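You operate a simulated robot arm through the tools that you are given. There is no shell and no other tool. Be economical: measure what you need, move in short steps, check, and stop when the job is done.

You are at the controls of a simulated robot arm. One attempt, no reset.

TASK
Put things in order on the work counter. At the end: the purple jam jar stands where the butter pat stood; the butter pat stands on top of the grey pale bulb; the brown fuse stands on top of the orange mug; the black cell stands where the purple jam jar stood; whatever was shut is shut again. Leave all else as you found it, and nothing knocked over.

Only the result counts: the job must be done as asked and must still hold three seconds after the hand-in. Knocking over, shifting, dropping, spilling or breaking anything else fails it.

THE ROBOT
A 6-joint arm with a two-finger parallel gripper, fixed in place. Base frame: the origin is at the foot of the arm, x ahead of it, y to its left, z up; the work surface is at about z = 880. Lengths are in mm, angles in degrees, forces in N, time in s.
With the tool pointing down near the work surface it reaches from about 260 to 660 mm from the base axis. Its first joint turns from -66.0 to 66.0 degrees. Payload 2.9 kg.
The tool frame sits at the grasp point between the pads (the TCP): z along the fingers, y along the line on which they close. The tips reach 30 mm beyond it. Largest opening 110 mm; finger width 20, thickness 10; the body of the gripper, 48 by 112 mm, starts 55 mm behind the TCP.
Orientation is that of the tool frame in the base frame, as a unit quaternion [w, x, y, z]. With the fingers straight down and closing along the base's y, the tool's x points along the base's -x, its y along +y and its z along -z.

THE INTERFACE
- The arm moves only by the tool nudge_tool. Its argument "motion" is a list of rows, each a list of 7 numbers: the opening, from 0 (shut) to 1 (fully open), then the shift along the tool's x, y, z in mm, then the turn, a rotation vector about the tool's x, y, z in degrees. In form: [[grip, tx, ty, tz, rx, ry, rz], ...]. A call has 1 to 10 rows; each row is the pose to reach, as a shift and turn from the pose commanded when the call began, along the tool's axes at that moment. A row lasts 0.2 s, in which the tool goes at most 50 mm and 8.6 degrees; a call with a longer step from one row to the next is refused whole, and so is a gripper value outside its range. Where a pose cannot be reached the arm comes as near as it can. A force on the tool above 40 N (or 10 N above the force at the start of the call, whichever is more), or a blocked arm, ends the call early, and 0.2 s more pass. Each finger travels about 108 mm/s and halts on what it meets, pressing with about 27 N; the grip force reading is that of the motor and also rises with nothing between the fingers. The clock runs only during rows and for 0.2 s after the last one: add rows that repeat a pose to give the fingers time. It gives the time, the measured TCP pose, the force on the tool (base axes), the opening and the grip force at its end, in the units of the frame above (readings bear some noise).
- Cameras (640 x 400 px; columns grow to the right, rows downward): "scene" is fixed at [69.3, 435.4, 1398.7]; the picture's right is [-0.75, -0.66, 0.00], its down [-0.31, 0.35, -0.88] and it looks along [0.59, -0.66, -0.47] (base axes); focal length 357 px, centre (320, 200). "wrist" rides on the gripper at [72, 17, -103] in the tool frame; the picture's right is [-0.23, 0.97, 0.00], its down [-0.76, -0.18, -0.62] and it looks along [-0.61, -0.14, 0.78] (tool axes); focal length 222 px, centre (320, 200). There is no depth. A picture from a camera that has moved, and an enlarged one, comes with that camera's place and axes in the base frame and with its lens. The place of the scene camera against the robot may be out by one fixed shift of up to 18 mm in any direction.
- get_image(camera): a new picture of that camera. It takes no simulated time.
- close_up(camera, box): a new picture of the part [left, top, right, bottom] of that camera's present view, enlarged. It takes no simulated time.
- hand_in(): hands the job in; it is judged then, once.

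Work in short steps. Places have to be worked out from the pictures, the camera data and where the tool is seen: move nearer, look again, correct. Check each grasp and each placing, and mend what went wrong. You have 120 turns and 76 pictures in all, those below and enlarged ones among them. Open the gripper and draw the arm clear of the work before you hand the job in, unless the task says otherwise; then end with one line.

The tools are called after "Request:" by a JSON object that holds its "api" and its "payload". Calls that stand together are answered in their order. nudge_tool: Moves the arm, as the interface text tells. Its arguments: {"type":"object","properties":{"motion":{"type":"array"}},"required":["motion"]} The other tools are called the same way: get_image (camera) takes a picture; close_up (camera, box) takes an enlarged picture of a part of a camera's view; hand_in () hands the job in.

At the start:

```text
time: 0.0
tool_pos: [459.3, -20.3, 1169.3]
orientation: [0.0, 0.0, 1.0, 0.0]
wrist_force: [-0.4, 0.6, 0.5]
gripper_width: 109.8
grasp_force: 0.1
```

scene: 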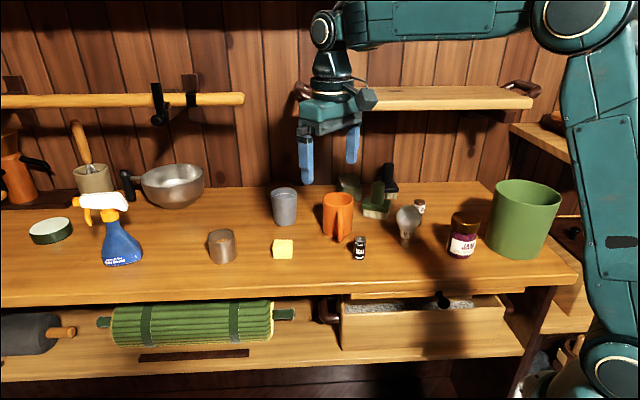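
wrist: 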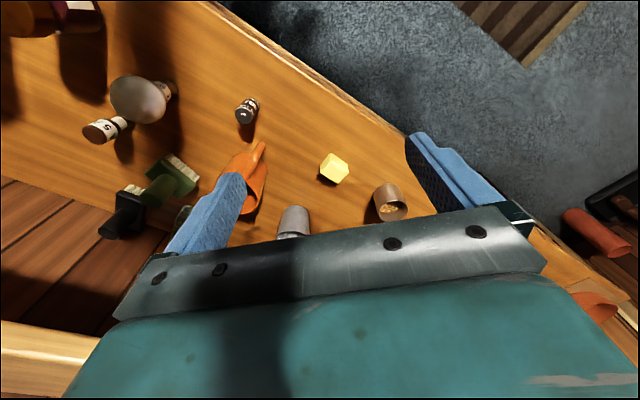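

I'll look closely at the objects before moving.

Request:
{"api": "close_up", "payload": {"camera": "scene", "box": [260, 170, 420, 270]}}

Request:
{"api": "close_up", "payload": {"camera": "scene", "box": [370, 170, 530, 270]}}

Request:
{"api": "close_up", "payload": {"camera": "wrist", "box": [60, 50, 300, 200]}}

```text
4.00 times, centred on (340, 220) of scene
camera zoom: at [69.3, 435.4, 1398.7], right [-0.75, -0.66, 0.0], down [-0.31, 0.35, -0.88], along [0.59, -0.66, -0.47], focal length 1427 px, centre (240, 120)
```

zoom: 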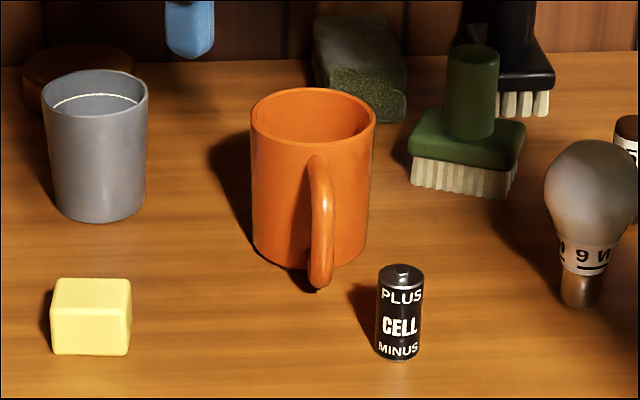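

```text
4.00 times, centred on (450, 220) of scene
camera zoom: at [69.3, 435.4, 1398.7], right [-0.75, -0.66, 0.0], down [-0.31, 0.35, -0.88], along [0.59, -0.66, -0.47], focal length 1427 px, centre (-200, 120)
```

zoom: 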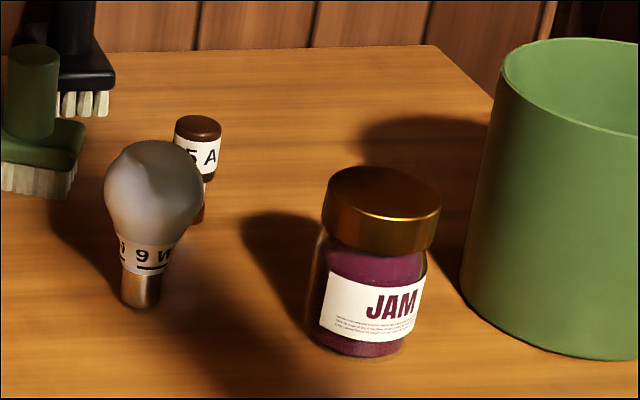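

```text
2.67 times, centred on (180, 125) of wrist
camera zoom: at [385.7, -5.6, 1272.7], right [0.23, 0.97, 0.0], down [0.76, -0.18, 0.62], along [0.61, -0.14, -0.78], focal length 592 px, centre (693, 400)
```

zoom: 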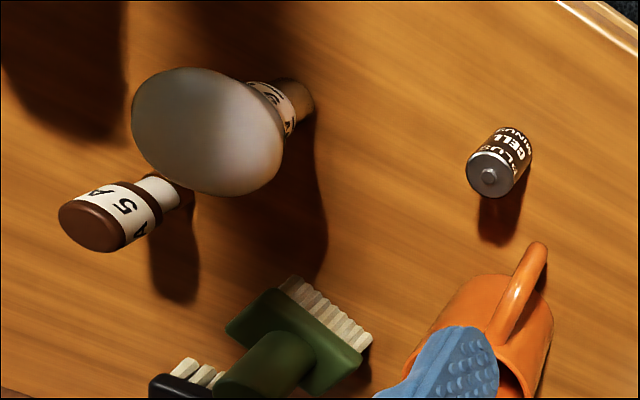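

The fuse is the "5 A" item at about (423,-369), and the mug is near (569,-190). I'll move over the mug at a safe height to look inside it and check my position estimates.

Request:
{"api": "nudge_tool", "payload": {"motion": [[1, -22, -34, 10, 0, 0, 0], [1, -44, -68, 20, 0, 0, 0], [1, -66, -102, 30, 0, 0, 0], [1, -88, -136, 40, 0, 0, 0], [1, -110, -170, 50, 0, 0, 0], [1, -110, -170, 50, 0, 0, 0]]}}

Request:
{"api": "get_image", "payload": {"camera": "wrist"}}

```text
time: 1.4
tool_pos: [567.9, -192.7, 1121.0]
orientation: [0.002, 0.0, 1.0, -0.001]
wrist_force: [-9.4, 5.5, 17.1]
gripper_width: 109.8
grasp_force: 0.1
```

```text
70 pictures are left
camera wrist: at [494.2, -175.8, 1224.6], right [0.23, 0.97, 0.0], down [0.76, -0.18, 0.63], along [0.61, -0.14, -0.78], focal length 222 px, centre (320, 200)
```

wrist: 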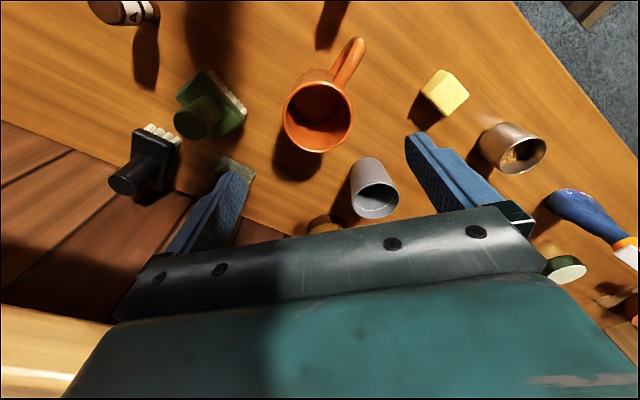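

The mug looks open and empty. I'll zoom in on its inside and on the fuse.

Request:
{"api": "close_up", "payload": {"camera": "wrist", "box": [260, 30, 390, 160]}}

Request:
{"api": "close_up", "payload": {"camera": "scene", "box": [310, 180, 374, 250]}}

```text
3.08 times, centred on (325, 95) of wrist
camera zoom: at [494.2, -175.8, 1224.6], right [0.23, 0.97, 0.0], down [0.76, -0.18, 0.63], along [0.61, -0.14, -0.78], focal length 684 px, centre (305, 523)
```

zoom: 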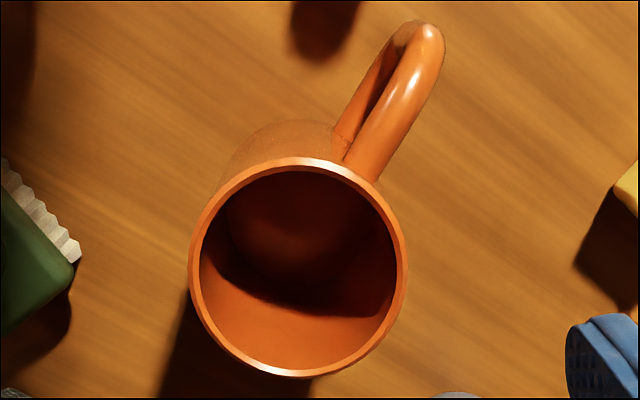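

```text
5.71 times, centred on (342, 215) of scene
camera zoom: at [68.6, 435.7, 1398.7], right [-0.75, -0.66, 0.0], down [-0.31, 0.35, -0.88], along [0.59, -0.66, -0.47], focal length 2039 px, centre (194, 114)
```

zoom: 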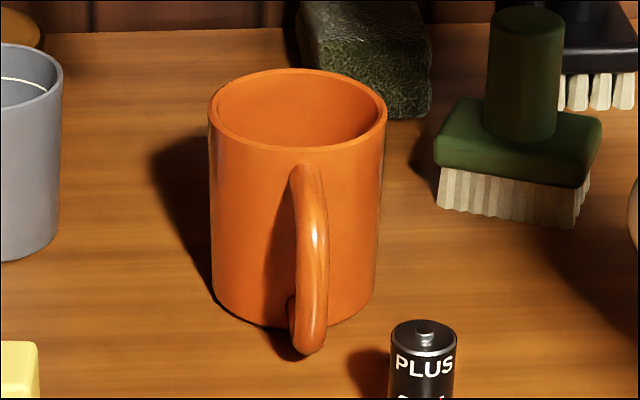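

The mug is hollow and deep. Next I'll hover over the fuse, which I estimate at (423,-369) with its top near z 947, and measure it.

Request:
{"api": "nudge_tool", "payload": {"motion": [[1, 24, -29, 0, 0, 0, 0], [1, 48, -58, 0, 0, 0, 0], [1, 72, -88, 10, 0, 0, 0], [1, 97, -117, 20, 0, 0, 0], [1, 121, -146, 35, 0, 0, 0], [1, 145, -176, 50, 0, 0, 0], [1, 145, -176, 50, 0, 0, 0]]}}

Request:
{"api": "get_image", "payload": {"camera": "wrist"}}

Request:
{"api": "close_up", "payload": {"camera": "scene", "box": [380, 180, 444, 250]}}

```text
time: 3.0
tool_pos: [423.0, -368.9, 1065.7]
orientation: [0.0, -0.001, 1.0, 0.0]
wrist_force: [0.2, 0.2, -0.3]
gripper_width: 110.1
grasp_force: 0.1
```

```text
67 pictures are left
camera wrist: at [349.8, -352.2, 1170.2], right [0.23, 0.97, 0.0], down [0.76, -0.18, 0.62], along [0.61, -0.14, -0.78], focal length 222 px, centre (320, 200)
```

wrist: 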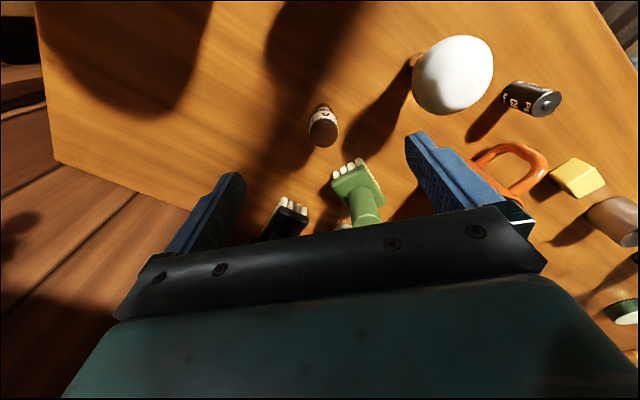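

```text
5.71 times, centred on (412, 215) of scene
camera zoom: at [69.3, 435.4, 1398.7], right [-0.75, -0.66, 0.0], down [-0.31, 0.35, -0.88], along [0.59, -0.66, -0.47], focal length 2039 px, centre (-206, 114)
```

zoom: 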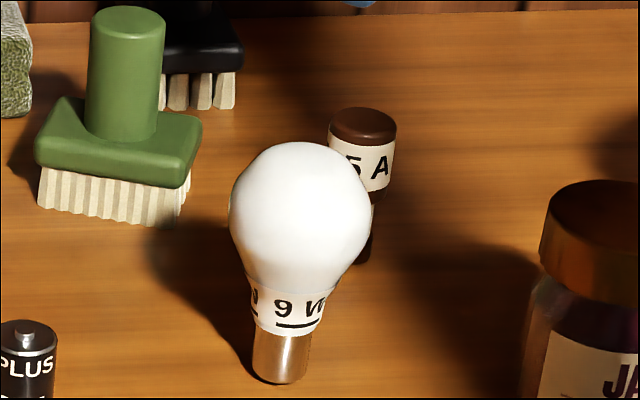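

I need finer detail on the fuse's shape and position.

Request:
{"api": "close_up", "payload": {"camera": "wrist", "box": [280, 80, 370, 160]}}

Request:
{"api": "close_up", "payload": {"camera": "wrist", "box": [390, 20, 510, 130]}}

```text
5.00 times, centred on (325, 120) of wrist
camera zoom: at [349.8, -352.2, 1170.2], right [0.23, 0.97, 0.0], down [0.76, -0.18, 0.62], along [0.61, -0.14, -0.78], focal length 1111 px, centre (295, 600)
```

zoom: 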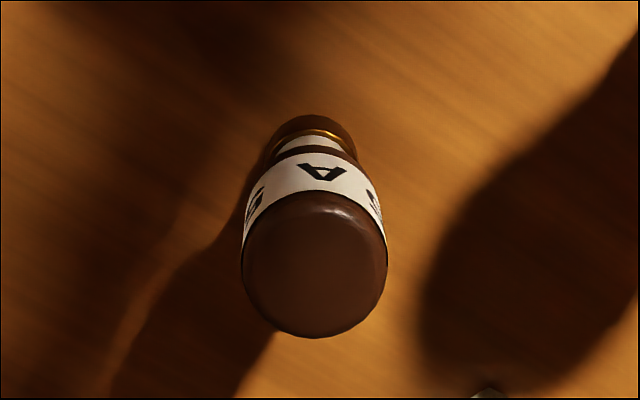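

```text
3.64 times, centred on (450, 75) of wrist
camera zoom: at [349.8, -352.2, 1170.2], right [0.23, 0.97, 0.0], down [0.76, -0.18, 0.62], along [0.61, -0.14, -0.78], focal length 808 px, centre (-153, 654)
```

zoom: 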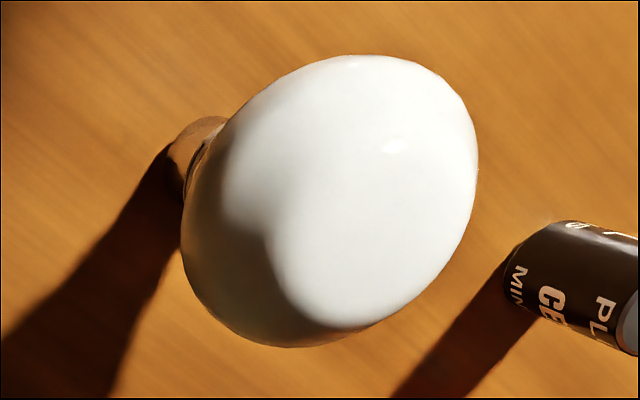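

The fuse sits at about (438,-368). It is 70 mm tall and its head is 30 mm across. I'll centre over it, narrow the gripper, and go down most of the way before checking.

Request:
{"api": "nudge_tool", "payload": {"motion": [[0.6, -15, 1, 0, 0, 0, 0], [0.6, -15, 1, 35, 0, 0, 0], [0.6, -15, 1, 70, 0, 0, 0], [0.6, -15, 1, 70, 0, 0, 0]]}}

Request:
{"api": "get_image", "payload": {"camera": "wrist"}}

```text
time: 4.0
tool_pos: [437.8, -366.7, 997.8]
orientation: [0.0, 0.0, 1.0, 0.0]
wrist_force: [-0.2, 0.4, 0.4]
gripper_width: 66.1
grasp_force: 0.0
```

```text
63 pictures are left
camera wrist: at [365.2, -350.5, 1101.8], right [0.23, 0.97, 0.0], down [0.76, -0.18, 0.62], along [0.61, -0.14, -0.78], focal length 222 px, centre (320, 200)
```

wrist: 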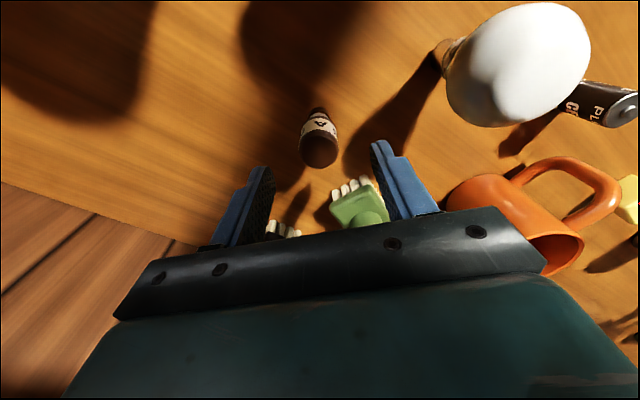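

The new view puts the fuse at (439,-368), so I'm aligned. I'll go down 66 mm and close the gripper.

Request:
{"api": "nudge_tool", "payload": {"motion": [[0.6, -1, -1, 30, 0, 0, 0], [0.6, -1, -1, 55, 0, 0, 0], [0.6, -1, -1, 67, 0, 0, 0], [0.6, -1, -1, 67, 0, 0, 0], [0.2, -1, -1, 67, 0, 0, 0], [0.2, -1, -1, 67, 0, 0, 0], [0.2, -1, -1, 67, 0, 0, 0]]}}

Request:
{"api": "get_image", "payload": {"camera": "wrist"}}

```text
time: 5.6
tool_pos: [438.9, -366.7, 931.6]
orientation: [0.0, 0.0, 1.0, 0.0]
wrist_force: [0.4, 0.0, -0.3]
gripper_width: 28.4
grasp_force: 27.2
```

```text
62 pictures are left
camera wrist: at [366.4, -351.7, 1035.1], right [0.23, 0.97, 0.0], down [0.76, -0.18, 0.62], along [0.61, -0.14, -0.78], focal length 222 px, centre (320, 200)
```

wrist: 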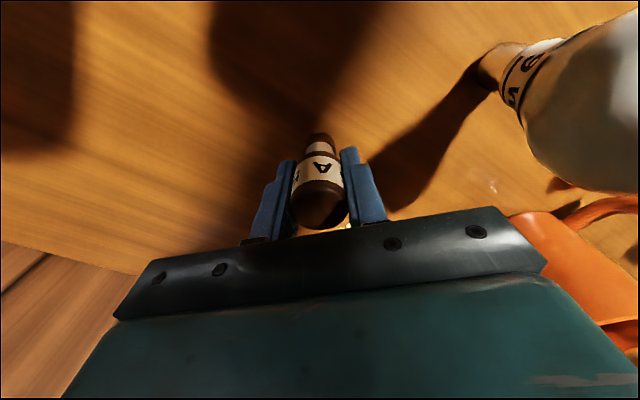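

The fuse is gripped at 28.4 mm. I'll lift it straight up and carry it over the mug.

Request:
{"api": "nudge_tool", "payload": {"motion": [[0.2, 0, 0, -40, 0, 0, 0], [0.2, 0, 0, -80, 0, 0, 0], [0.2, 0, 0, -120, 0, 0, 0], [0.2, 0, 0, -155, 0, 0, 0], [0.2, -26, 34, -155, 0, 0, 0], [0.2, -53, 69, -155, 0, 0, 0], [0.2, -80, 103, -155, 0, 0, 0], [0.2, -106, 137, -155, 0, 0, 0], [0.2, -132, 172, -155, 0, 0, 0], [0.2, -132, 172, -155, 0, 0, 0]]}}

Request:
{"api": "get_image", "payload": {"camera": "wrist"}}

Request:
{"api": "close_up", "payload": {"camera": "scene", "box": [280, 130, 410, 250]}}

```text
time: 7.5
tool_pos: [537.2, -235.2, 1088.8]
orientation: [-0.009, 0.011, 1.0, 0.004]
wrist_force: [-23.3, 0.8, 2.6]
gripper_width: 28.5
grasp_force: 26.7
stopped in row 9: the force on the tool passed its limit (the readings are from after the stop); the commanded pose is now the measured one
```

```text
61 pictures are left
camera wrist: at [466.1, -218.2, 1193.7], right [0.25, 0.97, 0.0], down [0.77, -0.2, 0.61], along [0.59, -0.15, -0.79], focal length 222 px, centre (320, 200)
```

wrist: 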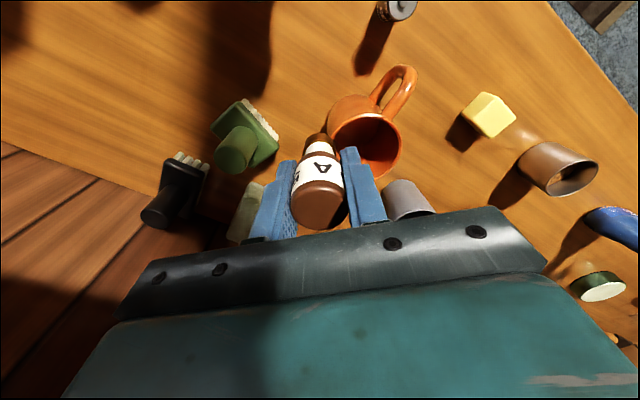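

```text
3.33 times, centred on (345, 190) of scene
camera zoom: at [68.4, 435.5, 1398.8], right [-0.75, -0.66, 0.0], down [-0.31, 0.35, -0.88], along [0.59, -0.66, -0.47], focal length 1189 px, centre (237, 233)
```

zoom: 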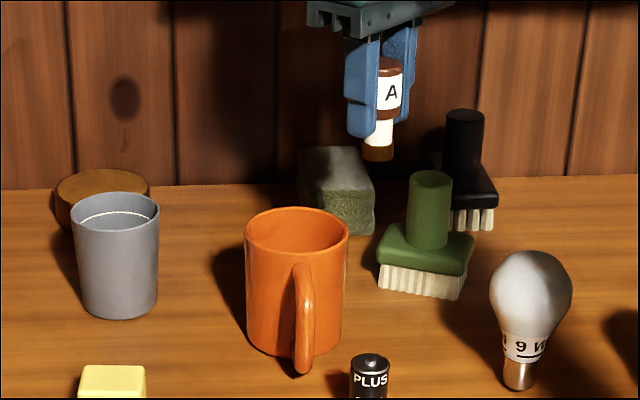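

Something pushed the arm back in -x with 23 N, possibly the shelf at the back wall. I'll check the scene.

Request:
{"api": "get_image", "payload": {"camera": "scene"}}

```text
59 pictures are left
```

scene: 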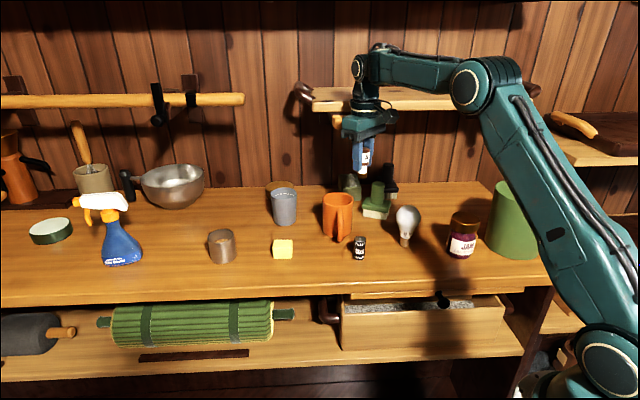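

I'll zoom in on the contact region.

Request:
{"api": "close_up", "payload": {"camera": "scene", "box": [280, 30, 420, 190]}}

```text
2.50 times, centred on (350, 110) of scene
camera zoom: at [68.4, 435.5, 1398.8], right [-0.75, -0.66, 0.0], down [-0.31, 0.35, -0.88], along [0.59, -0.66, -0.47], focal length 892 px, centre (245, 425)
```

zoom: 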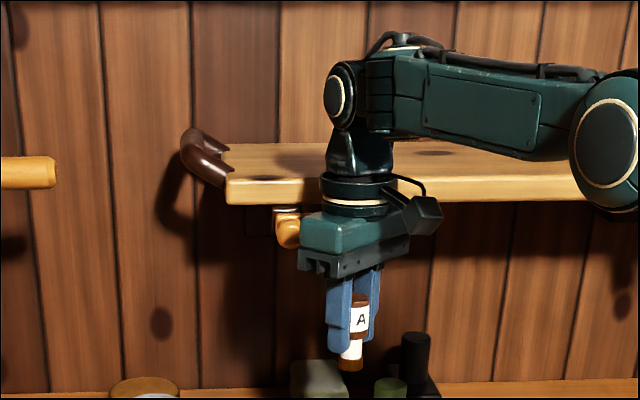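

Geometry shows the counter and shelf run diagonally in base axes, along about (0.66, 0.75). The gripper body or wrist touches the shelf edge or its bracket here. I'll back off from the wall, undo the small tilt, and lower a little.

Request:
{"api": "nudge_tool", "payload": {"motion": [[0.2, 15, 15, 0, 0.46, -1.0, -1.26], [0.2, 30, 30, 0, 0.46, -1.0, -1.26], [0.2, 30, 30, 20, 0.46, -1.0, -1.26], [0.2, 30, 30, 45, 0.46, -1.0, -1.26], [0.2, 30, 30, 45, 0.46, -1.0, -1.26]]}}

```text
time: 8.7
tool_pos: [510.2, -203.7, 1042.2]
orientation: [0.002, 0.001, 1.0, -0.001]
wrist_force: [0.0, -0.1, -0.7]
gripper_width: 28.3
grasp_force: 26.6
```

The force is gone and the arm is clear. I'll turn the tool 41° so the closing axis runs parallel to the shelf.

Request:
{"api": "nudge_tool", "payload": {"motion": [[0.2, 0, 0, 0, 0, 0, 8.4], [0.2, 0, 0, 0, 0, 0, 16.8], [0.2, 0, 0, 0, 0, 0, 25.2], [0.2, 0, 0, 0, 0, 0, 33.6], [0.2, 0, 0, 0, 0, 0, 41], [0.2, 0, 0, 0, 0, 0, 41]]}}

Request:
{"api": "get_image", "payload": {"camera": "wrist"}}

Request:
{"api": "close_up", "payload": {"camera": "scene", "box": [280, 60, 440, 260]}}

```text
time: 10.1
tool_pos: [509.6, -204.0, 1042.8]
orientation: [0.003, 0.35, 0.937, 0.0]
wrist_force: [-0.1, 0.4, -1.0]
gripper_width: 28.2
grasp_force: 27.0
```

```text
57 pictures are left
camera wrist: at [464.8, -143.7, 1146.4], right [0.81, 0.58, 0.0], down [0.46, -0.63, 0.63], along [0.37, -0.51, -0.78], focal length 222 px, centre (320, 200)
```

wrist: 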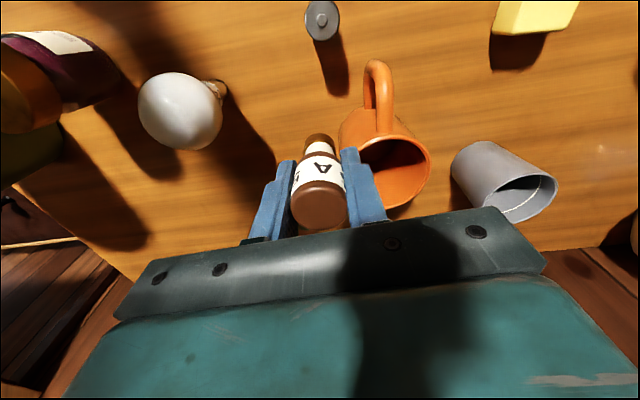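

```text
2.00 times, centred on (360, 160) of scene
camera zoom: at [69.3, 435.4, 1398.7], right [-0.75, -0.66, 0.0], down [-0.31, 0.35, -0.88], along [0.59, -0.66, -0.47], focal length 714 px, centre (240, 280)
```

zoom: 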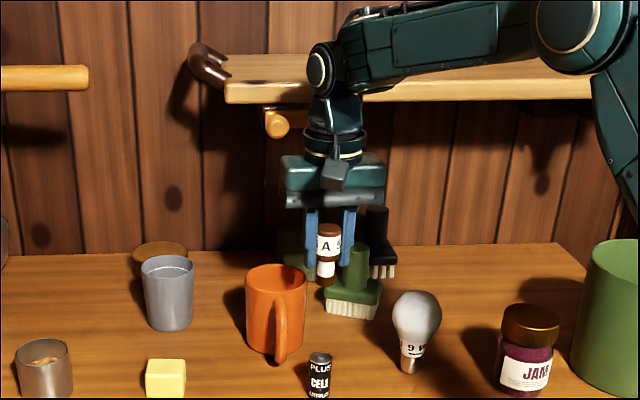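

The gripper is now parallel to the counter, and the mug rim centre is at about (573,-193). I'll move above it in small steps.

Request:
{"api": "nudge_tool", "payload": {"motion": [[0.2, -10, 12.5, 0, 0, 0, 0], [0.2, -20, 25, 0, 0, 0, 0], [0.2, -30, 37.5, 0, 0, 0, 0], [0.2, -40.7, 49.9, 0, 0, 0, 0], [0.2, -40.7, 49.9, 0, 0, 0, 0]]}}

Request:
{"api": "get_image", "payload": {"camera": "wrist"}}

Request:
{"api": "close_up", "payload": {"camera": "scene", "box": [270, 60, 430, 260]}}

```text
time: 11.3
tool_pos: [571.4, -193.3, 1042.6]
orientation: [0.001, 0.351, 0.936, -0.001]
wrist_force: [-17.4, 4.8, -2.5]
gripper_width: 28.4
grasp_force: 27.0
```

```text
55 pictures are left
camera wrist: at [527.0, -133.0, 1145.8], right [0.81, 0.58, 0.0], down [0.46, -0.63, 0.63], along [0.36, -0.51, -0.78], focal length 222 px, centre (320, 200)
```

wrist: 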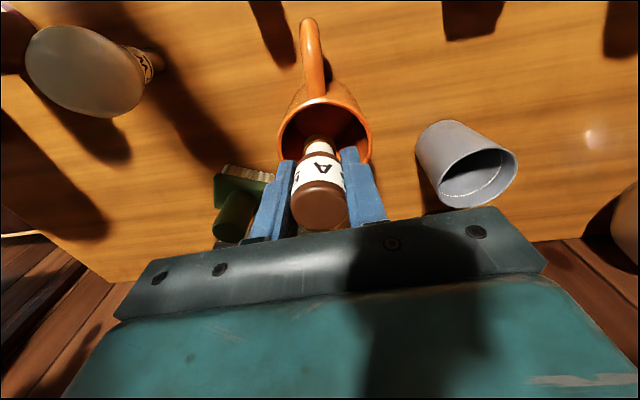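

```text
2.00 times, centred on (350, 160) of scene
camera zoom: at [68.7, 435.6, 1398.7], right [-0.75, -0.66, 0.0], down [-0.31, 0.35, -0.88], along [0.59, -0.66, -0.47], focal length 714 px, centre (260, 280)
```

zoom: 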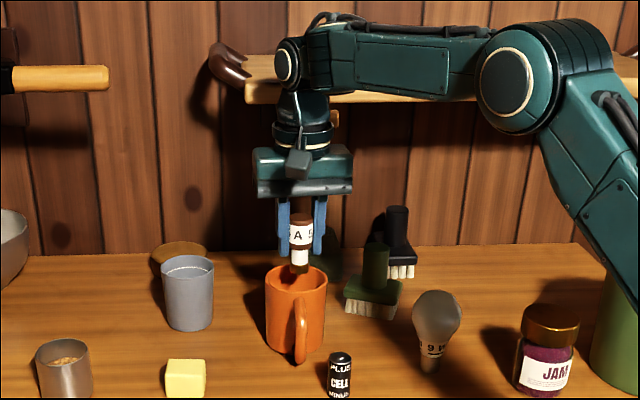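

There is a 17 N contact force again but I reached the mug. I'll shift slightly away from the wall to (570.5,-190), lower 15 mm, and watch the force.

Request:
{"api": "nudge_tool", "payload": {"motion": [[0.2, 3, 2, 0, 0, 0, 0], [0.2, 3, 2, 5, 0, 0, 0], [0.2, 3, 2, 10, 0, 0, 0], [0.2, 3, 2, 15, 0, 0, 0], [0.2, 3, 2, 15, 0, 0, 0]]}}

```text
time: 12.5
tool_pos: [571.6, -189.2, 1028.5]
orientation: [0.002, 0.35, 0.937, -0.001]
wrist_force: [-0.1, 0.2, -0.6]
gripper_width: 28.3
grasp_force: 27.1
```

The force is zero again. I'll keep lowering and feel for any support at rim level.

Request:
{"api": "nudge_tool", "payload": {"motion": [[0.2, 0, 0, 5, 0, 0, 0], [0.2, 0, 0, 10, 0, 0, 0], [0.2, 0, 0, 15, 0, 0, 0], [0.2, 0, 0, 15, 0, 0, 0]]}}

Request:
{"api": "get_image", "payload": {"camera": "wrist"}}

Request:
{"api": "close_up", "payload": {"camera": "scene", "box": [290, 130, 390, 250]}}

```text
time: 13.5
tool_pos: [571.1, -189.6, 1010.5]
orientation: [0.0, 0.35, 0.937, 0.0]
wrist_force: [-0.6, 0.2, -0.4]
gripper_width: 28.2
grasp_force: 27.1
```

```text
53 pictures are left
camera wrist: at [527.5, -130.0, 1115.1], right [0.81, 0.59, 0.0], down [0.46, -0.63, 0.62], along [0.36, -0.51, -0.78], focal length 222 px, centre (320, 200)
```

wrist: 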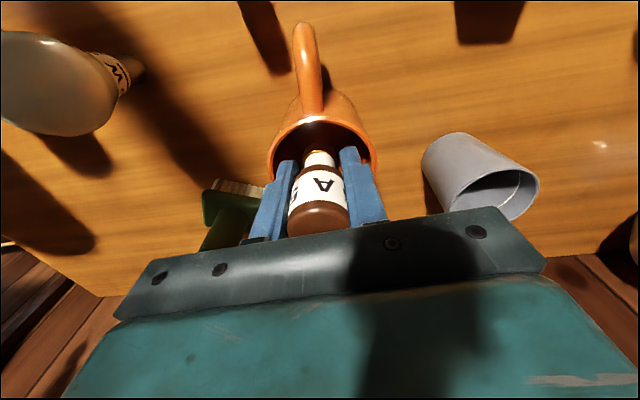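

```text
3.33 times, centred on (340, 190) of scene
camera zoom: at [69.3, 435.4, 1398.7], right [-0.75, -0.66, 0.0], down [-0.31, 0.35, -0.88], along [0.59, -0.66, -0.47], focal length 1189 px, centre (253, 233)
```

zoom: 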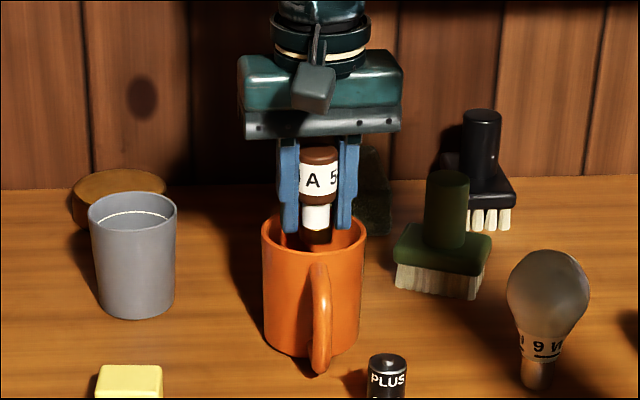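

There's no support at rim level, so the mug really is hollow and the fuse will stand on its floor. I'll check centring before going further in.

Request:
{"api": "close_up", "payload": {"camera": "wrist", "box": [250, 90, 390, 210]}}

Request:
{"api": "close_up", "payload": {"camera": "scene", "box": [315, 175, 365, 225]}}

```text
3.33 times, centred on (320, 150) of wrist
camera zoom: at [527.5, -130.0, 1115.1], right [0.81, 0.59, 0.0], down [0.46, -0.63, 0.62], along [0.36, -0.51, -0.78], focal length 740 px, centre (320, 367)
```

zoom: 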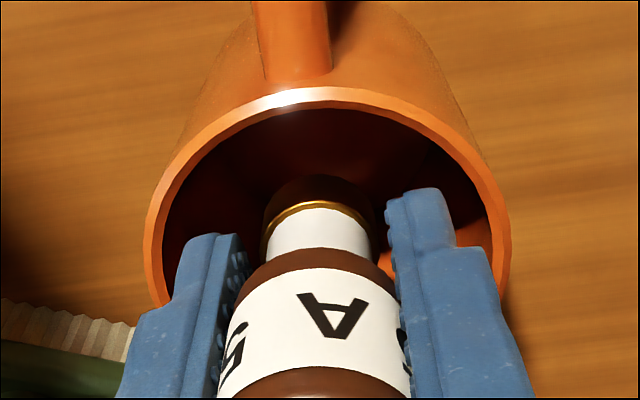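

```text
8.00 times, centred on (340, 200) of scene
camera zoom: at [69.3, 435.4, 1398.7], right [-0.75, -0.66, 0.0], down [-0.31, 0.35, -0.88], along [0.59, -0.66, -0.47], focal length 2854 px, centre (160, 200)
```

zoom: 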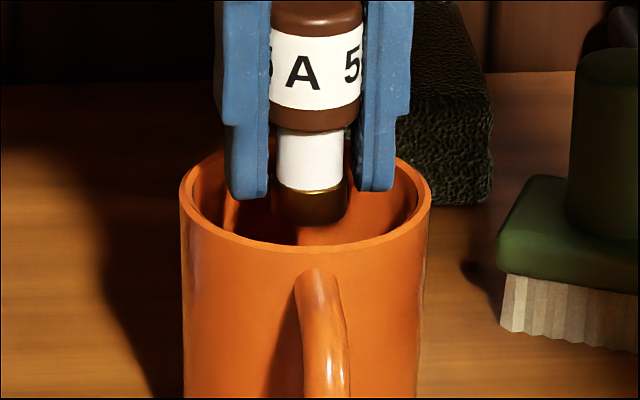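

Comparing wrist views, the fuse slid up about 10 mm in the pads between z 1042 and 1010. Something may support it near the rim after all. I'll lower 4 mm and watch the force and image.

Request:
{"api": "nudge_tool", "payload": {"motion": [[0.2, 0, 0, 4, 0, 0, 0]]}}

Request:
{"api": "close_up", "payload": {"camera": "wrist", "box": [250, 90, 390, 210]}}

```text
time: 13.9
tool_pos: [571.8, -190.3, 1012.5]
orientation: [0.003, 0.35, 0.937, 0.0]
wrist_force: [-4.0, 1.9, 13.4]
gripper_width: 28.3
grasp_force: 27.4
```

```text
3.33 times, centred on (320, 150) of wrist
camera zoom: at [527.3, -129.9, 1114.4], right [0.81, 0.59, 0.0], down [0.45, -0.63, 0.63], along [0.37, -0.51, -0.78], focal length 740 px, centre (320, 367)
```

zoom: 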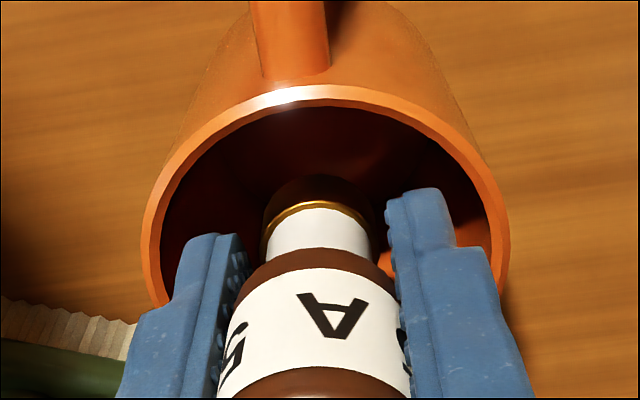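

The tool barely moved and feels +13 N upward, so something is supporting the fuse. I'll press a few mm more to confirm whether the fuse slides up in the pads.

Request:
{"api": "nudge_tool", "payload": {"motion": [[0.2, 0, 0, 3, 0, 0, 0], [0.2, 0, 0, 6, 0, 0, 0], [0.2, 0, 0, 6, 0, 0, 0]]}}

Request:
{"api": "close_up", "payload": {"camera": "wrist", "box": [250, 90, 390, 210]}}

```text
time: 14.7
tool_pos: [572.1, -190.2, 1005.8]
orientation: [0.005, 0.35, 0.937, -0.001]
wrist_force: [1.2, -2.7, 25.6]
gripper_width: 28.3
grasp_force: 27.1
```

```text
3.33 times, centred on (320, 150) of wrist
camera zoom: at [527.5, -129.7, 1109.1], right [0.81, 0.59, 0.01], down [0.45, -0.63, 0.63], along [0.37, -0.51, -0.78], focal length 740 px, centre (320, 367)
```

zoom: 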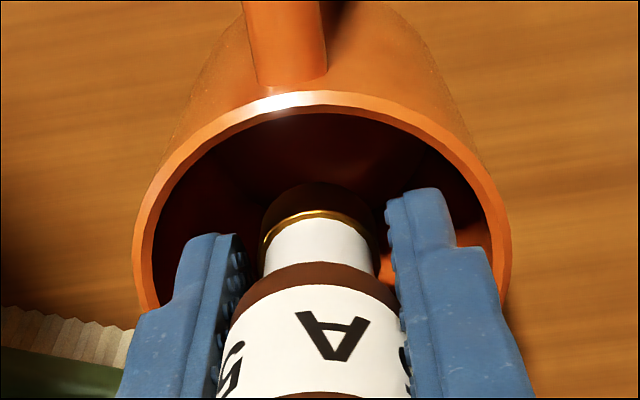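

That confirms it: the fuse rests on a solid support just under the mug's rim. I'll ease the pressure, then open slightly.

Request:
{"api": "nudge_tool", "payload": {"motion": [[0.2, 0, 0, -4, 0, 0, 0], [0.2, 0, 0, -7, 0, 0, 0], [0.2, 0, 0, -7, 0, 0, 0]]}}

Request:
{"api": "close_up", "payload": {"camera": "scene", "box": [290, 130, 390, 250]}}

```text
time: 15.5
tool_pos: [571.5, -189.1, 1009.4]
orientation: [0.0, 0.35, 0.937, -0.001]
wrist_force: [-0.1, -0.6, -0.2]
gripper_width: 28.1
grasp_force: 27.0
```

```text
3.33 times, centred on (340, 190) of scene
camera zoom: at [69.3, 435.4, 1398.7], right [-0.75, -0.66, 0.0], down [-0.31, 0.35, -0.88], along [0.59, -0.66, -0.47], focal length 1189 px, centre (253, 233)
```

zoom: 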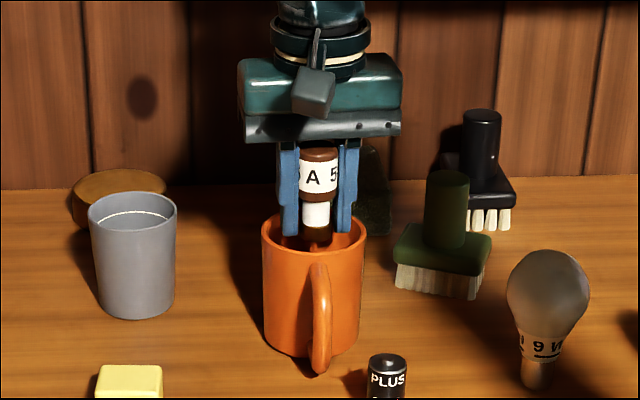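

I'll lower 3 mm to light contact, then open the fingers to about 44 mm.

Request:
{"api": "nudge_tool", "payload": {"motion": [[0.2, 0, 0, 3, 0, 0, 0], [0.2, 0, 0, 3, 0, 0, 0]]}}

```text
time: 16.1
tool_pos: [572.4, -190.1, 1008.0]
orientation: [0.002, 0.35, 0.937, -0.001]
wrist_force: [1.0, 0.1, 0.0]
gripper_width: 28.2
grasp_force: 27.1
```

Request:
{"api": "nudge_tool", "payload": {"motion": [[0.2, 0, 0, 1, 0, 0, 0], [0.3, 0, 0, 1, 0, 0, 0], [0.35, 0, 0, 1, 0, 0, 0], [0.4, 0, 0, 1, 0, 0, 0], [0.4, 0, 0, 1, 0, 0, 0]]}}

Request:
{"api": "get_image", "payload": {"camera": "wrist"}}

Request:
{"api": "close_up", "payload": {"camera": "scene", "box": [290, 130, 390, 250]}}

```text
time: 17.3
tool_pos: [572.9, -190.0, 1006.7]
orientation: [0.002, 0.35, 0.937, -0.001]
wrist_force: [0.1, -0.7, -0.7]
gripper_width: 44.1
grasp_force: 0.1
```

```text
46 pictures are left
camera wrist: at [527.4, -129.6, 1109.3], right [0.81, 0.59, 0.0], down [0.46, -0.63, 0.63], along [0.37, -0.51, -0.78], focal length 222 px, centre (320, 200)
```

wrist: 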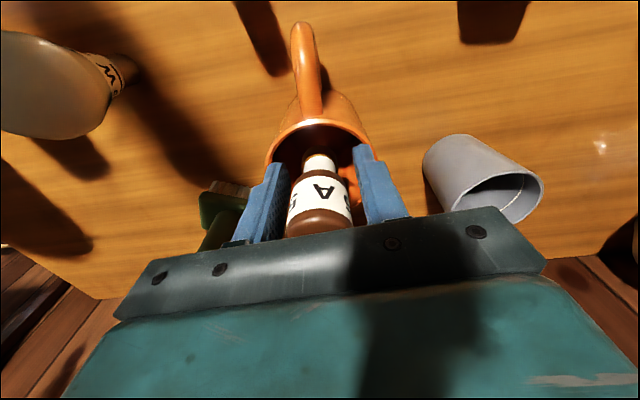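

```text
3.33 times, centred on (340, 190) of scene
camera zoom: at [69.3, 435.4, 1398.7], right [-0.75, -0.66, 0.0], down [-0.31, 0.35, -0.88], along [0.59, -0.66, -0.47], focal length 1189 px, centre (253, 233)
```

zoom: 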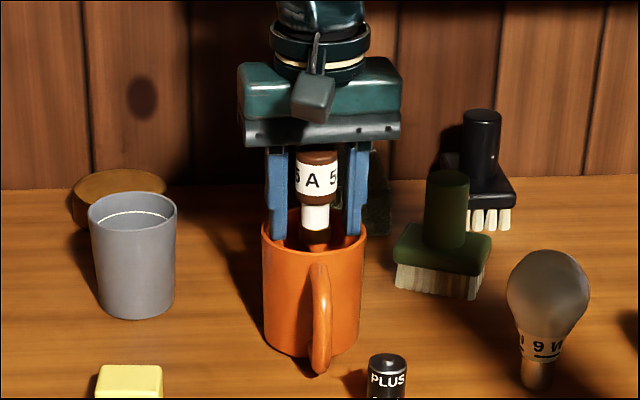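

The fuse stands upright on its own on the mug. I'll rise 11 mm and open a little more. Then I'll retreat horizontally away from the wall, since the fingers straddle the fuse along the counter direction.

Request:
{"api": "nudge_tool", "payload": {"motion": [[0.45, 0, 0, -5, 0, 0, 0], [0.5, 0, 0, -11, 0, 0, 0], [0.5, 10, 0, -11, 0, 0, 0], [0.5, 25, 0, -11, 0, 0, 0], [0.5, 45, 0, -11, 0, 0, 0], [0.5, 70, 0, -11, 0, 0, 0], [0.5, 70, 0, -11, 0, 0, 0]]}}

Request:
{"api": "get_image", "payload": {"camera": "scene"}}

```text
time: 18.9
tool_pos: [517.5, -143.6, 1017.4]
orientation: [0.002, 0.35, 0.937, 0.0]
wrist_force: [0.0, 1.0, 0.5]
gripper_width: 55.1
grasp_force: 0.1
```

```text
44 pictures are left
```

scene: 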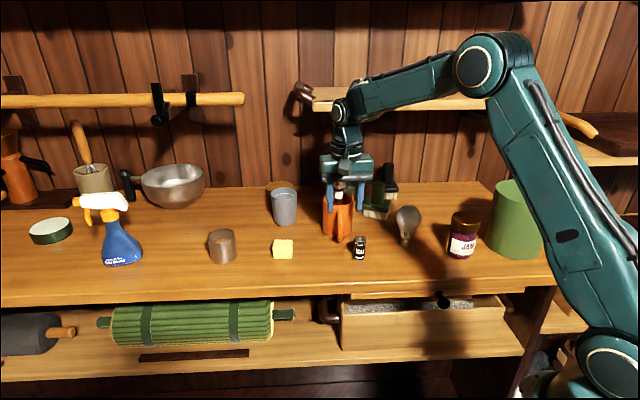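

The retreat is clear. Next is the butter at about (607,-30): I'll hover near it with the fingers open and look.

Request:
{"api": "nudge_tool", "payload": {"motion": [[0.6, 2, 36, -10, 0, 0, 0], [0.7, 4, 72, -20, 0, 0, 0], [0.7, 6, 108, -20, 0, 0, 0], [0.7, 7.7, 143, -20, 0, 0, 0], [0.7, 7.7, 143, -20, 0, 0, 0]]}}

Request:
{"api": "get_image", "payload": {"camera": "wrist"}}

Request:
{"api": "close_up", "payload": {"camera": "scene", "box": [300, 160, 390, 250]}}

```text
time: 20.1
tool_pos: [607.3, -29.5, 1035.8]
orientation: [0.003, 0.35, 0.937, 0.0]
wrist_force: [0.2, -0.3, 0.2]
gripper_width: 76.8
grasp_force: 0.1
```

```text
43 pictures are left
camera wrist: at [561.9, 29.9, 1138.6], right [0.81, 0.59, 0.0], down [0.46, -0.63, 0.63], along [0.37, -0.51, -0.78], focal length 222 px, centre (320, 200)
```

wrist: 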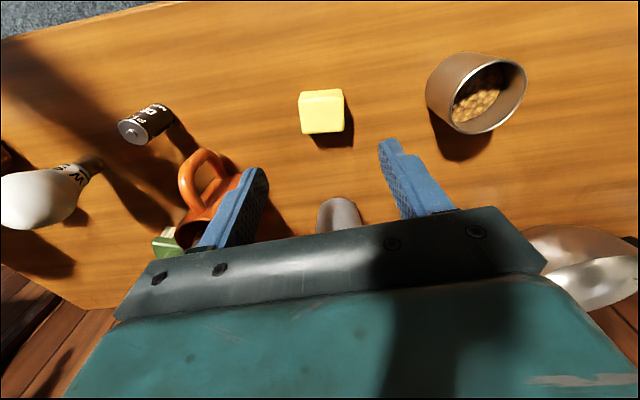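

```text
4.44 times, centred on (345, 205) of scene
camera zoom: at [69.3, 435.4, 1398.7], right [-0.75, -0.66, 0.0], down [-0.31, 0.35, -0.88], along [0.59, -0.66, -0.47], focal length 1586 px, centre (209, 178)
```

zoom: 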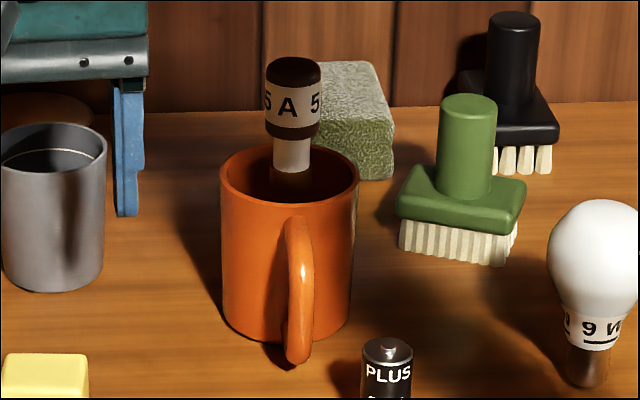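

The fuse stands on the mug. Now I'll measure the butter precisely.

Request:
{"api": "close_up", "payload": {"camera": "wrist", "box": [270, 70, 370, 160]}}

Request:
{"api": "close_up", "payload": {"camera": "scene", "box": [260, 230, 310, 270]}}

```text
4.44 times, centred on (320, 115) of wrist
camera zoom: at [561.9, 29.9, 1138.6], right [0.81, 0.59, 0.0], down [0.46, -0.63, 0.63], along [0.37, -0.51, -0.78], focal length 987 px, centre (320, 578)
```

zoom: 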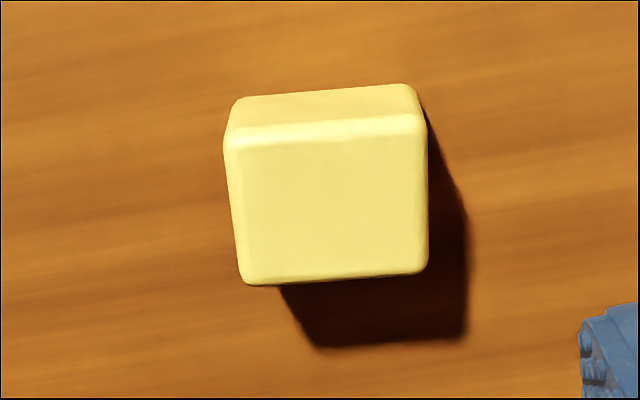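

```text
10.00 times, centred on (285, 250) of scene
camera zoom: at [69.3, 435.4, 1398.7], right [-0.75, -0.66, 0.0], down [-0.31, 0.35, -0.88], along [0.59, -0.66, -0.47], focal length 3568 px, centre (670, -300)
```

zoom: 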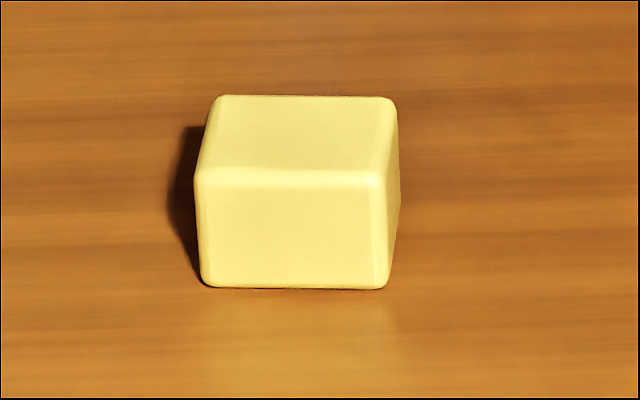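

The butter is at (607.7,-29.8), about 43×36×30 mm, and its long axis is turned 9° from my closing axis. I'll rotate 9°, go down to z≈915 and close gently.

Request:
{"api": "nudge_tool", "payload": {"motion": [[0.7, 0, 0, 40, 0, 0, 4.5], [0.7, 0, 0, 80, 0, 0, 9], [0.7, 0, 0, 108, 0, 0, 9], [0.7, 0, 0, 120, 0, 0, 9], [0.7, 0, 0, 120, 0, 0, 9]]}}

Request:
{"api": "get_image", "payload": {"camera": "wrist"}}

```text
time: 21.3
tool_pos: [607.1, -30.2, 915.5]
orientation: [0.002, 0.423, 0.906, -0.001]
wrist_force: [0.3, 0.2, 0.5]
gripper_width: 76.7
grasp_force: 0.0
```

```text
39 pictures are left
camera wrist: at [572.0, 35.5, 1019.8], right [0.89, 0.45, 0.0], down [0.35, -0.7, 0.63], along [0.28, -0.56, -0.78], focal length 222 px, centre (320, 200)
```

wrist: 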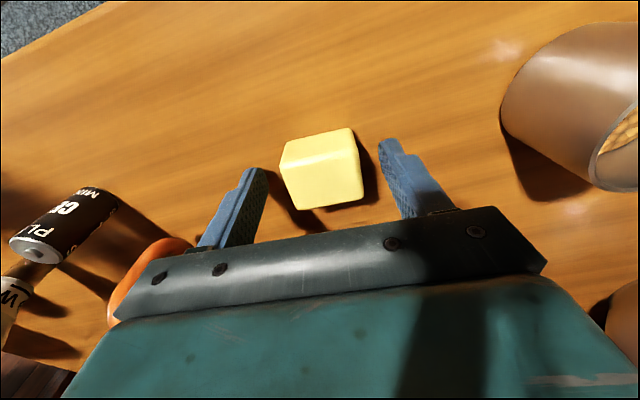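

The butter is aligned and centred between the fingers. Closing now.

Request:
{"api": "nudge_tool", "payload": {"motion": [[0.5, 0, 0, 0, 0, 0, 0], [0.4, 0, 0, 0, 0, 0, 0], [0.32, 0, 0, 0, 0, 0, 0], [0.32, 0, 0, 0, 0, 0, 0], [0.32, 0, 0, 0, 0, 0, 0]]}}

```text
time: 22.5
tool_pos: [605.4, -30.8, 917.3]
orientation: [0.002, 0.423, 0.906, -0.001]
wrist_force: [1.1, 0.3, 0.8]
gripper_width: 44.7
grasp_force: 27.0
```

The butter is held at 44.7 mm. I'll lift to z≈1070.

Request:
{"api": "nudge_tool", "payload": {"motion": [[0.32, 0, 0, -30, 0, 0, 0], [0.32, 0, 0, -70, 0, 0, 0], [0.32, 0, 0, -110, 0, 0, 0], [0.32, 0, 0, -153, 0, 0, 0], [0.32, 0, 0, -153, 0, 0, 0]]}}

Request:
{"api": "nudge_tool", "payload": {"motion": [[0.32, -5, -37, 0, 0, 0, 0], [0.32, -10, -75, 0, 0, 0, 0], [0.32, -15, -112, 0, 0, 0, 0], [0.32, -20, -150, 0, 0, 0, 0], [0.32, -25, -187, 0, 0, 0, 0], [0.32, -30, -224, 0, 0, 0, 0], [0.32, -35, -261, 0, 0, 0, 0], [0.32, -40, -297, 0, 0, 0, 0], [0.32, -40, -297, 0, 0, 0, 0]]}}

Request:
{"api": "get_image", "payload": {"camera": "wrist"}}

```text
time: 23.7
tool_pos: [606.8, -29.7, 1070.4]
orientation: [0.003, 0.422, 0.907, -0.001]
wrist_force: [-0.5, -0.6, -0.8]
gripper_width: 44.4
grasp_force: 27.1
```

```text
time: 25.7
tool_pos: [406.0, -252.5, 1070.0]
orientation: [0.002, 0.422, 0.906, -0.001]
wrist_force: [0.5, 0.7, -0.9]
gripper_width: 44.4
grasp_force: 26.6
```

```text
38 pictures are left
camera wrist: at [371.2, -186.0, 1173.8], right [0.89, 0.45, 0.0], down [0.35, -0.7, 0.63], along [0.28, -0.56, -0.78], focal length 222 px, centre (320, 200)
```

wrist: 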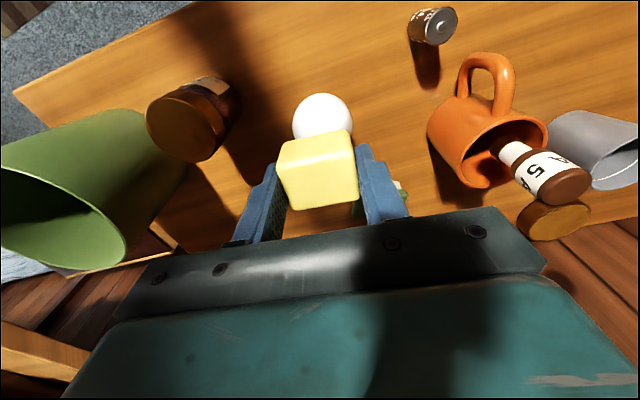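

The bulb's globe centre is at about (408,-255,957). I'll refine that with a zoom.

Request:
{"api": "close_up", "payload": {"camera": "wrist", "box": [270, 80, 370, 220]}}

Request:
{"api": "close_up", "payload": {"camera": "scene", "box": [370, 150, 450, 250]}}

```text
2.86 times, centred on (320, 150) of wrist
camera zoom: at [371.2, -186.0, 1173.8], right [0.89, 0.45, 0.0], down [0.35, -0.7, 0.63], along [0.28, -0.56, -0.78], focal length 635 px, centre (320, 343)
```

zoom: 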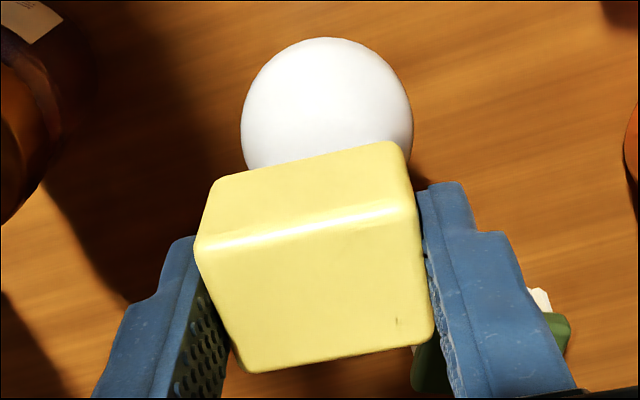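

```text
4.00 times, centred on (410, 200) of scene
camera zoom: at [69.3, 435.4, 1398.7], right [-0.75, -0.66, 0.0], down [-0.31, 0.35, -0.88], along [0.59, -0.66, -0.47], focal length 1427 px, centre (-40, 200)
```

zoom: 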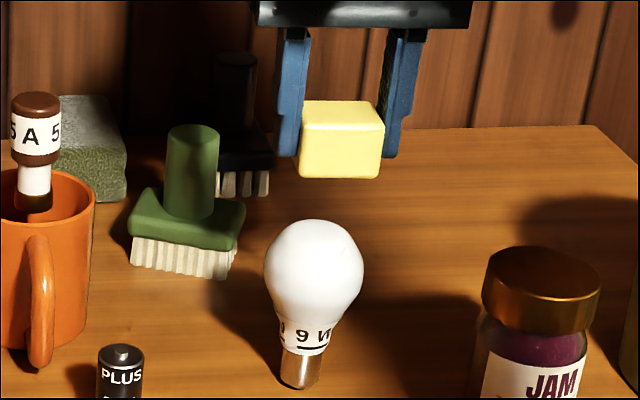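

I'll shift 5 mm to centre the butter over the globe, and lower to about 9 mm above the dome.

Request:
{"api": "nudge_tool", "payload": {"motion": [[0.32, -4.9, 0.4, 0, 0, 0, 0], [0.32, -4.9, 0.4, 15, 0, 0, 0], [0.32, -4.9, 0.4, 28, 0, 0, 0], [0.32, -4.9, 0.4, 37, 0, 0, 0], [0.32, -4.9, 0.4, 37, 0, 0, 0]]}}

Request:
{"api": "close_up", "payload": {"camera": "scene", "box": [370, 150, 450, 250]}}

Request:
{"api": "close_up", "payload": {"camera": "wrist", "box": [270, 80, 370, 220]}}

```text
time: 26.9
tool_pos: [408.9, -256.3, 1033.3]
orientation: [0.003, 0.422, 0.906, -0.001]
wrist_force: [-0.4, -0.3, -1.2]
gripper_width: 44.3
grasp_force: 27.2
```

```text
4.00 times, centred on (410, 200) of scene
camera zoom: at [69.3, 435.4, 1398.7], right [-0.75, -0.66, 0.0], down [-0.31, 0.35, -0.88], along [0.59, -0.66, -0.47], focal length 1427 px, centre (-40, 200)
```

zoom: 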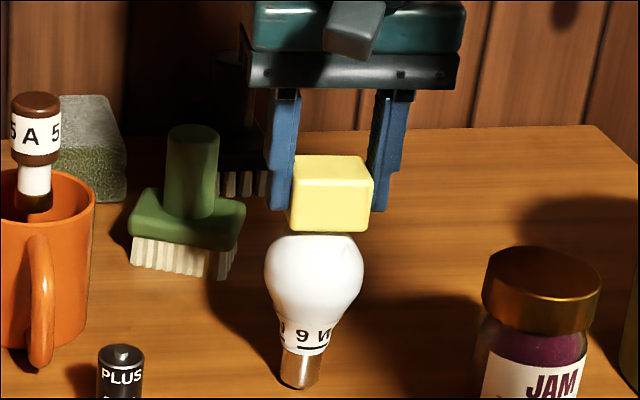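

```text
2.86 times, centred on (320, 150) of wrist
camera zoom: at [374.4, -189.7, 1137.0], right [0.89, 0.45, 0.0], down [0.35, -0.7, 0.63], along [0.28, -0.56, -0.78], focal length 635 px, centre (320, 343)
```

zoom: 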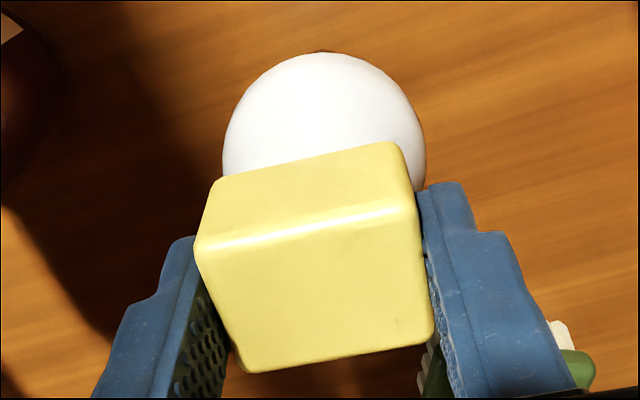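

The butter is nearly centred; both views say to shift about 1.5 mm along +y of the tool. I'll do that and lower 6 mm slowly.

Request:
{"api": "nudge_tool", "payload": {"motion": [[0.32, 0, 1.5, 0, 0, 0, 0], [0.32, 0, 1.5, 3, 0, 0, 0], [0.32, 0, 1.5, 6, 0, 0, 0], [0.32, 0, 1.5, 6, 0, 0, 0]]}}

Request:
{"api": "nudge_tool", "payload": {"motion": [[0.32, 0, 0, 1, 0, 0, 0], [0.32, 0, 0, 2, 0, 0, 0]]}}

Request:
{"api": "close_up", "payload": {"camera": "scene", "box": [380, 180, 430, 250]}}

```text
time: 27.9
tool_pos: [410.5, -253.9, 1027.2]
orientation: [0.002, 0.423, 0.906, -0.001]
wrist_force: [-1.1, -0.9, -0.4]
gripper_width: 44.3
grasp_force: 26.8
```

```text
time: 28.5
tool_pos: [409.8, -254.4, 1025.6]
orientation: [0.003, 0.422, 0.907, 0.0]
wrist_force: [-0.7, 0.6, 4.7]
gripper_width: 44.3
grasp_force: 26.8
```

```text
5.71 times, centred on (405, 215) of scene
camera zoom: at [69.2, 435.5, 1398.7], right [-0.75, -0.66, 0.0], down [-0.31, 0.35, -0.88], along [0.59, -0.66, -0.47], focal length 2039 px, centre (-166, 114)
```

zoom: 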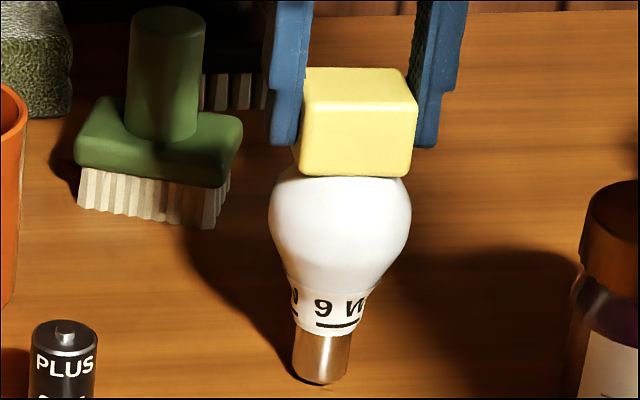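

Light contact of 4.7 N, and the butter sits centred on the globe. I'll open slowly.

Request:
{"api": "nudge_tool", "payload": {"motion": [[0.4, 0, 0, 0, 0, 0, 0], [0.42, 0, 0, 0, 0, 0, 0], [0.46, 0, 0, 0, 0, 0, 0], [0.5, 0, 0, 0, 0, 0, 0], [0.55, 0, 0, 0, 0, 0, 0], [0.6, 0, 0, 0, 0, 0, 0]]}}

Request:
{"api": "close_up", "payload": {"camera": "scene", "box": [380, 180, 430, 250]}}

```text
time: 29.9
tool_pos: [410.0, -254.3, 1024.5]
orientation: [0.003, 0.422, 0.907, -0.001]
wrist_force: [0.3, 0.5, -1.1]
gripper_width: 65.8
grasp_force: 0.1
```

```text
5.71 times, centred on (405, 215) of scene
camera zoom: at [69.3, 435.4, 1398.7], right [-0.75, -0.66, 0.0], down [-0.31, 0.35, -0.88], along [0.59, -0.66, -0.47], focal length 2039 px, centre (-166, 114)
```

zoom: 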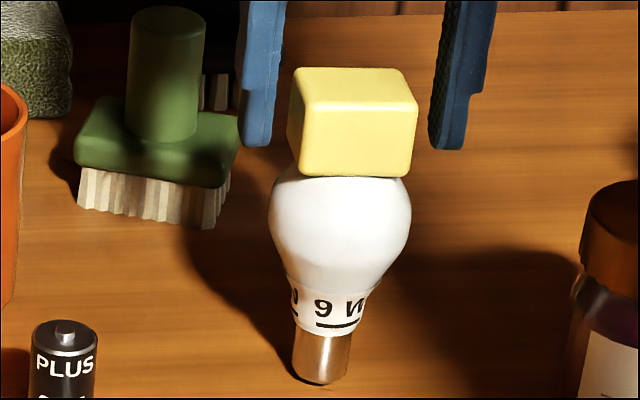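

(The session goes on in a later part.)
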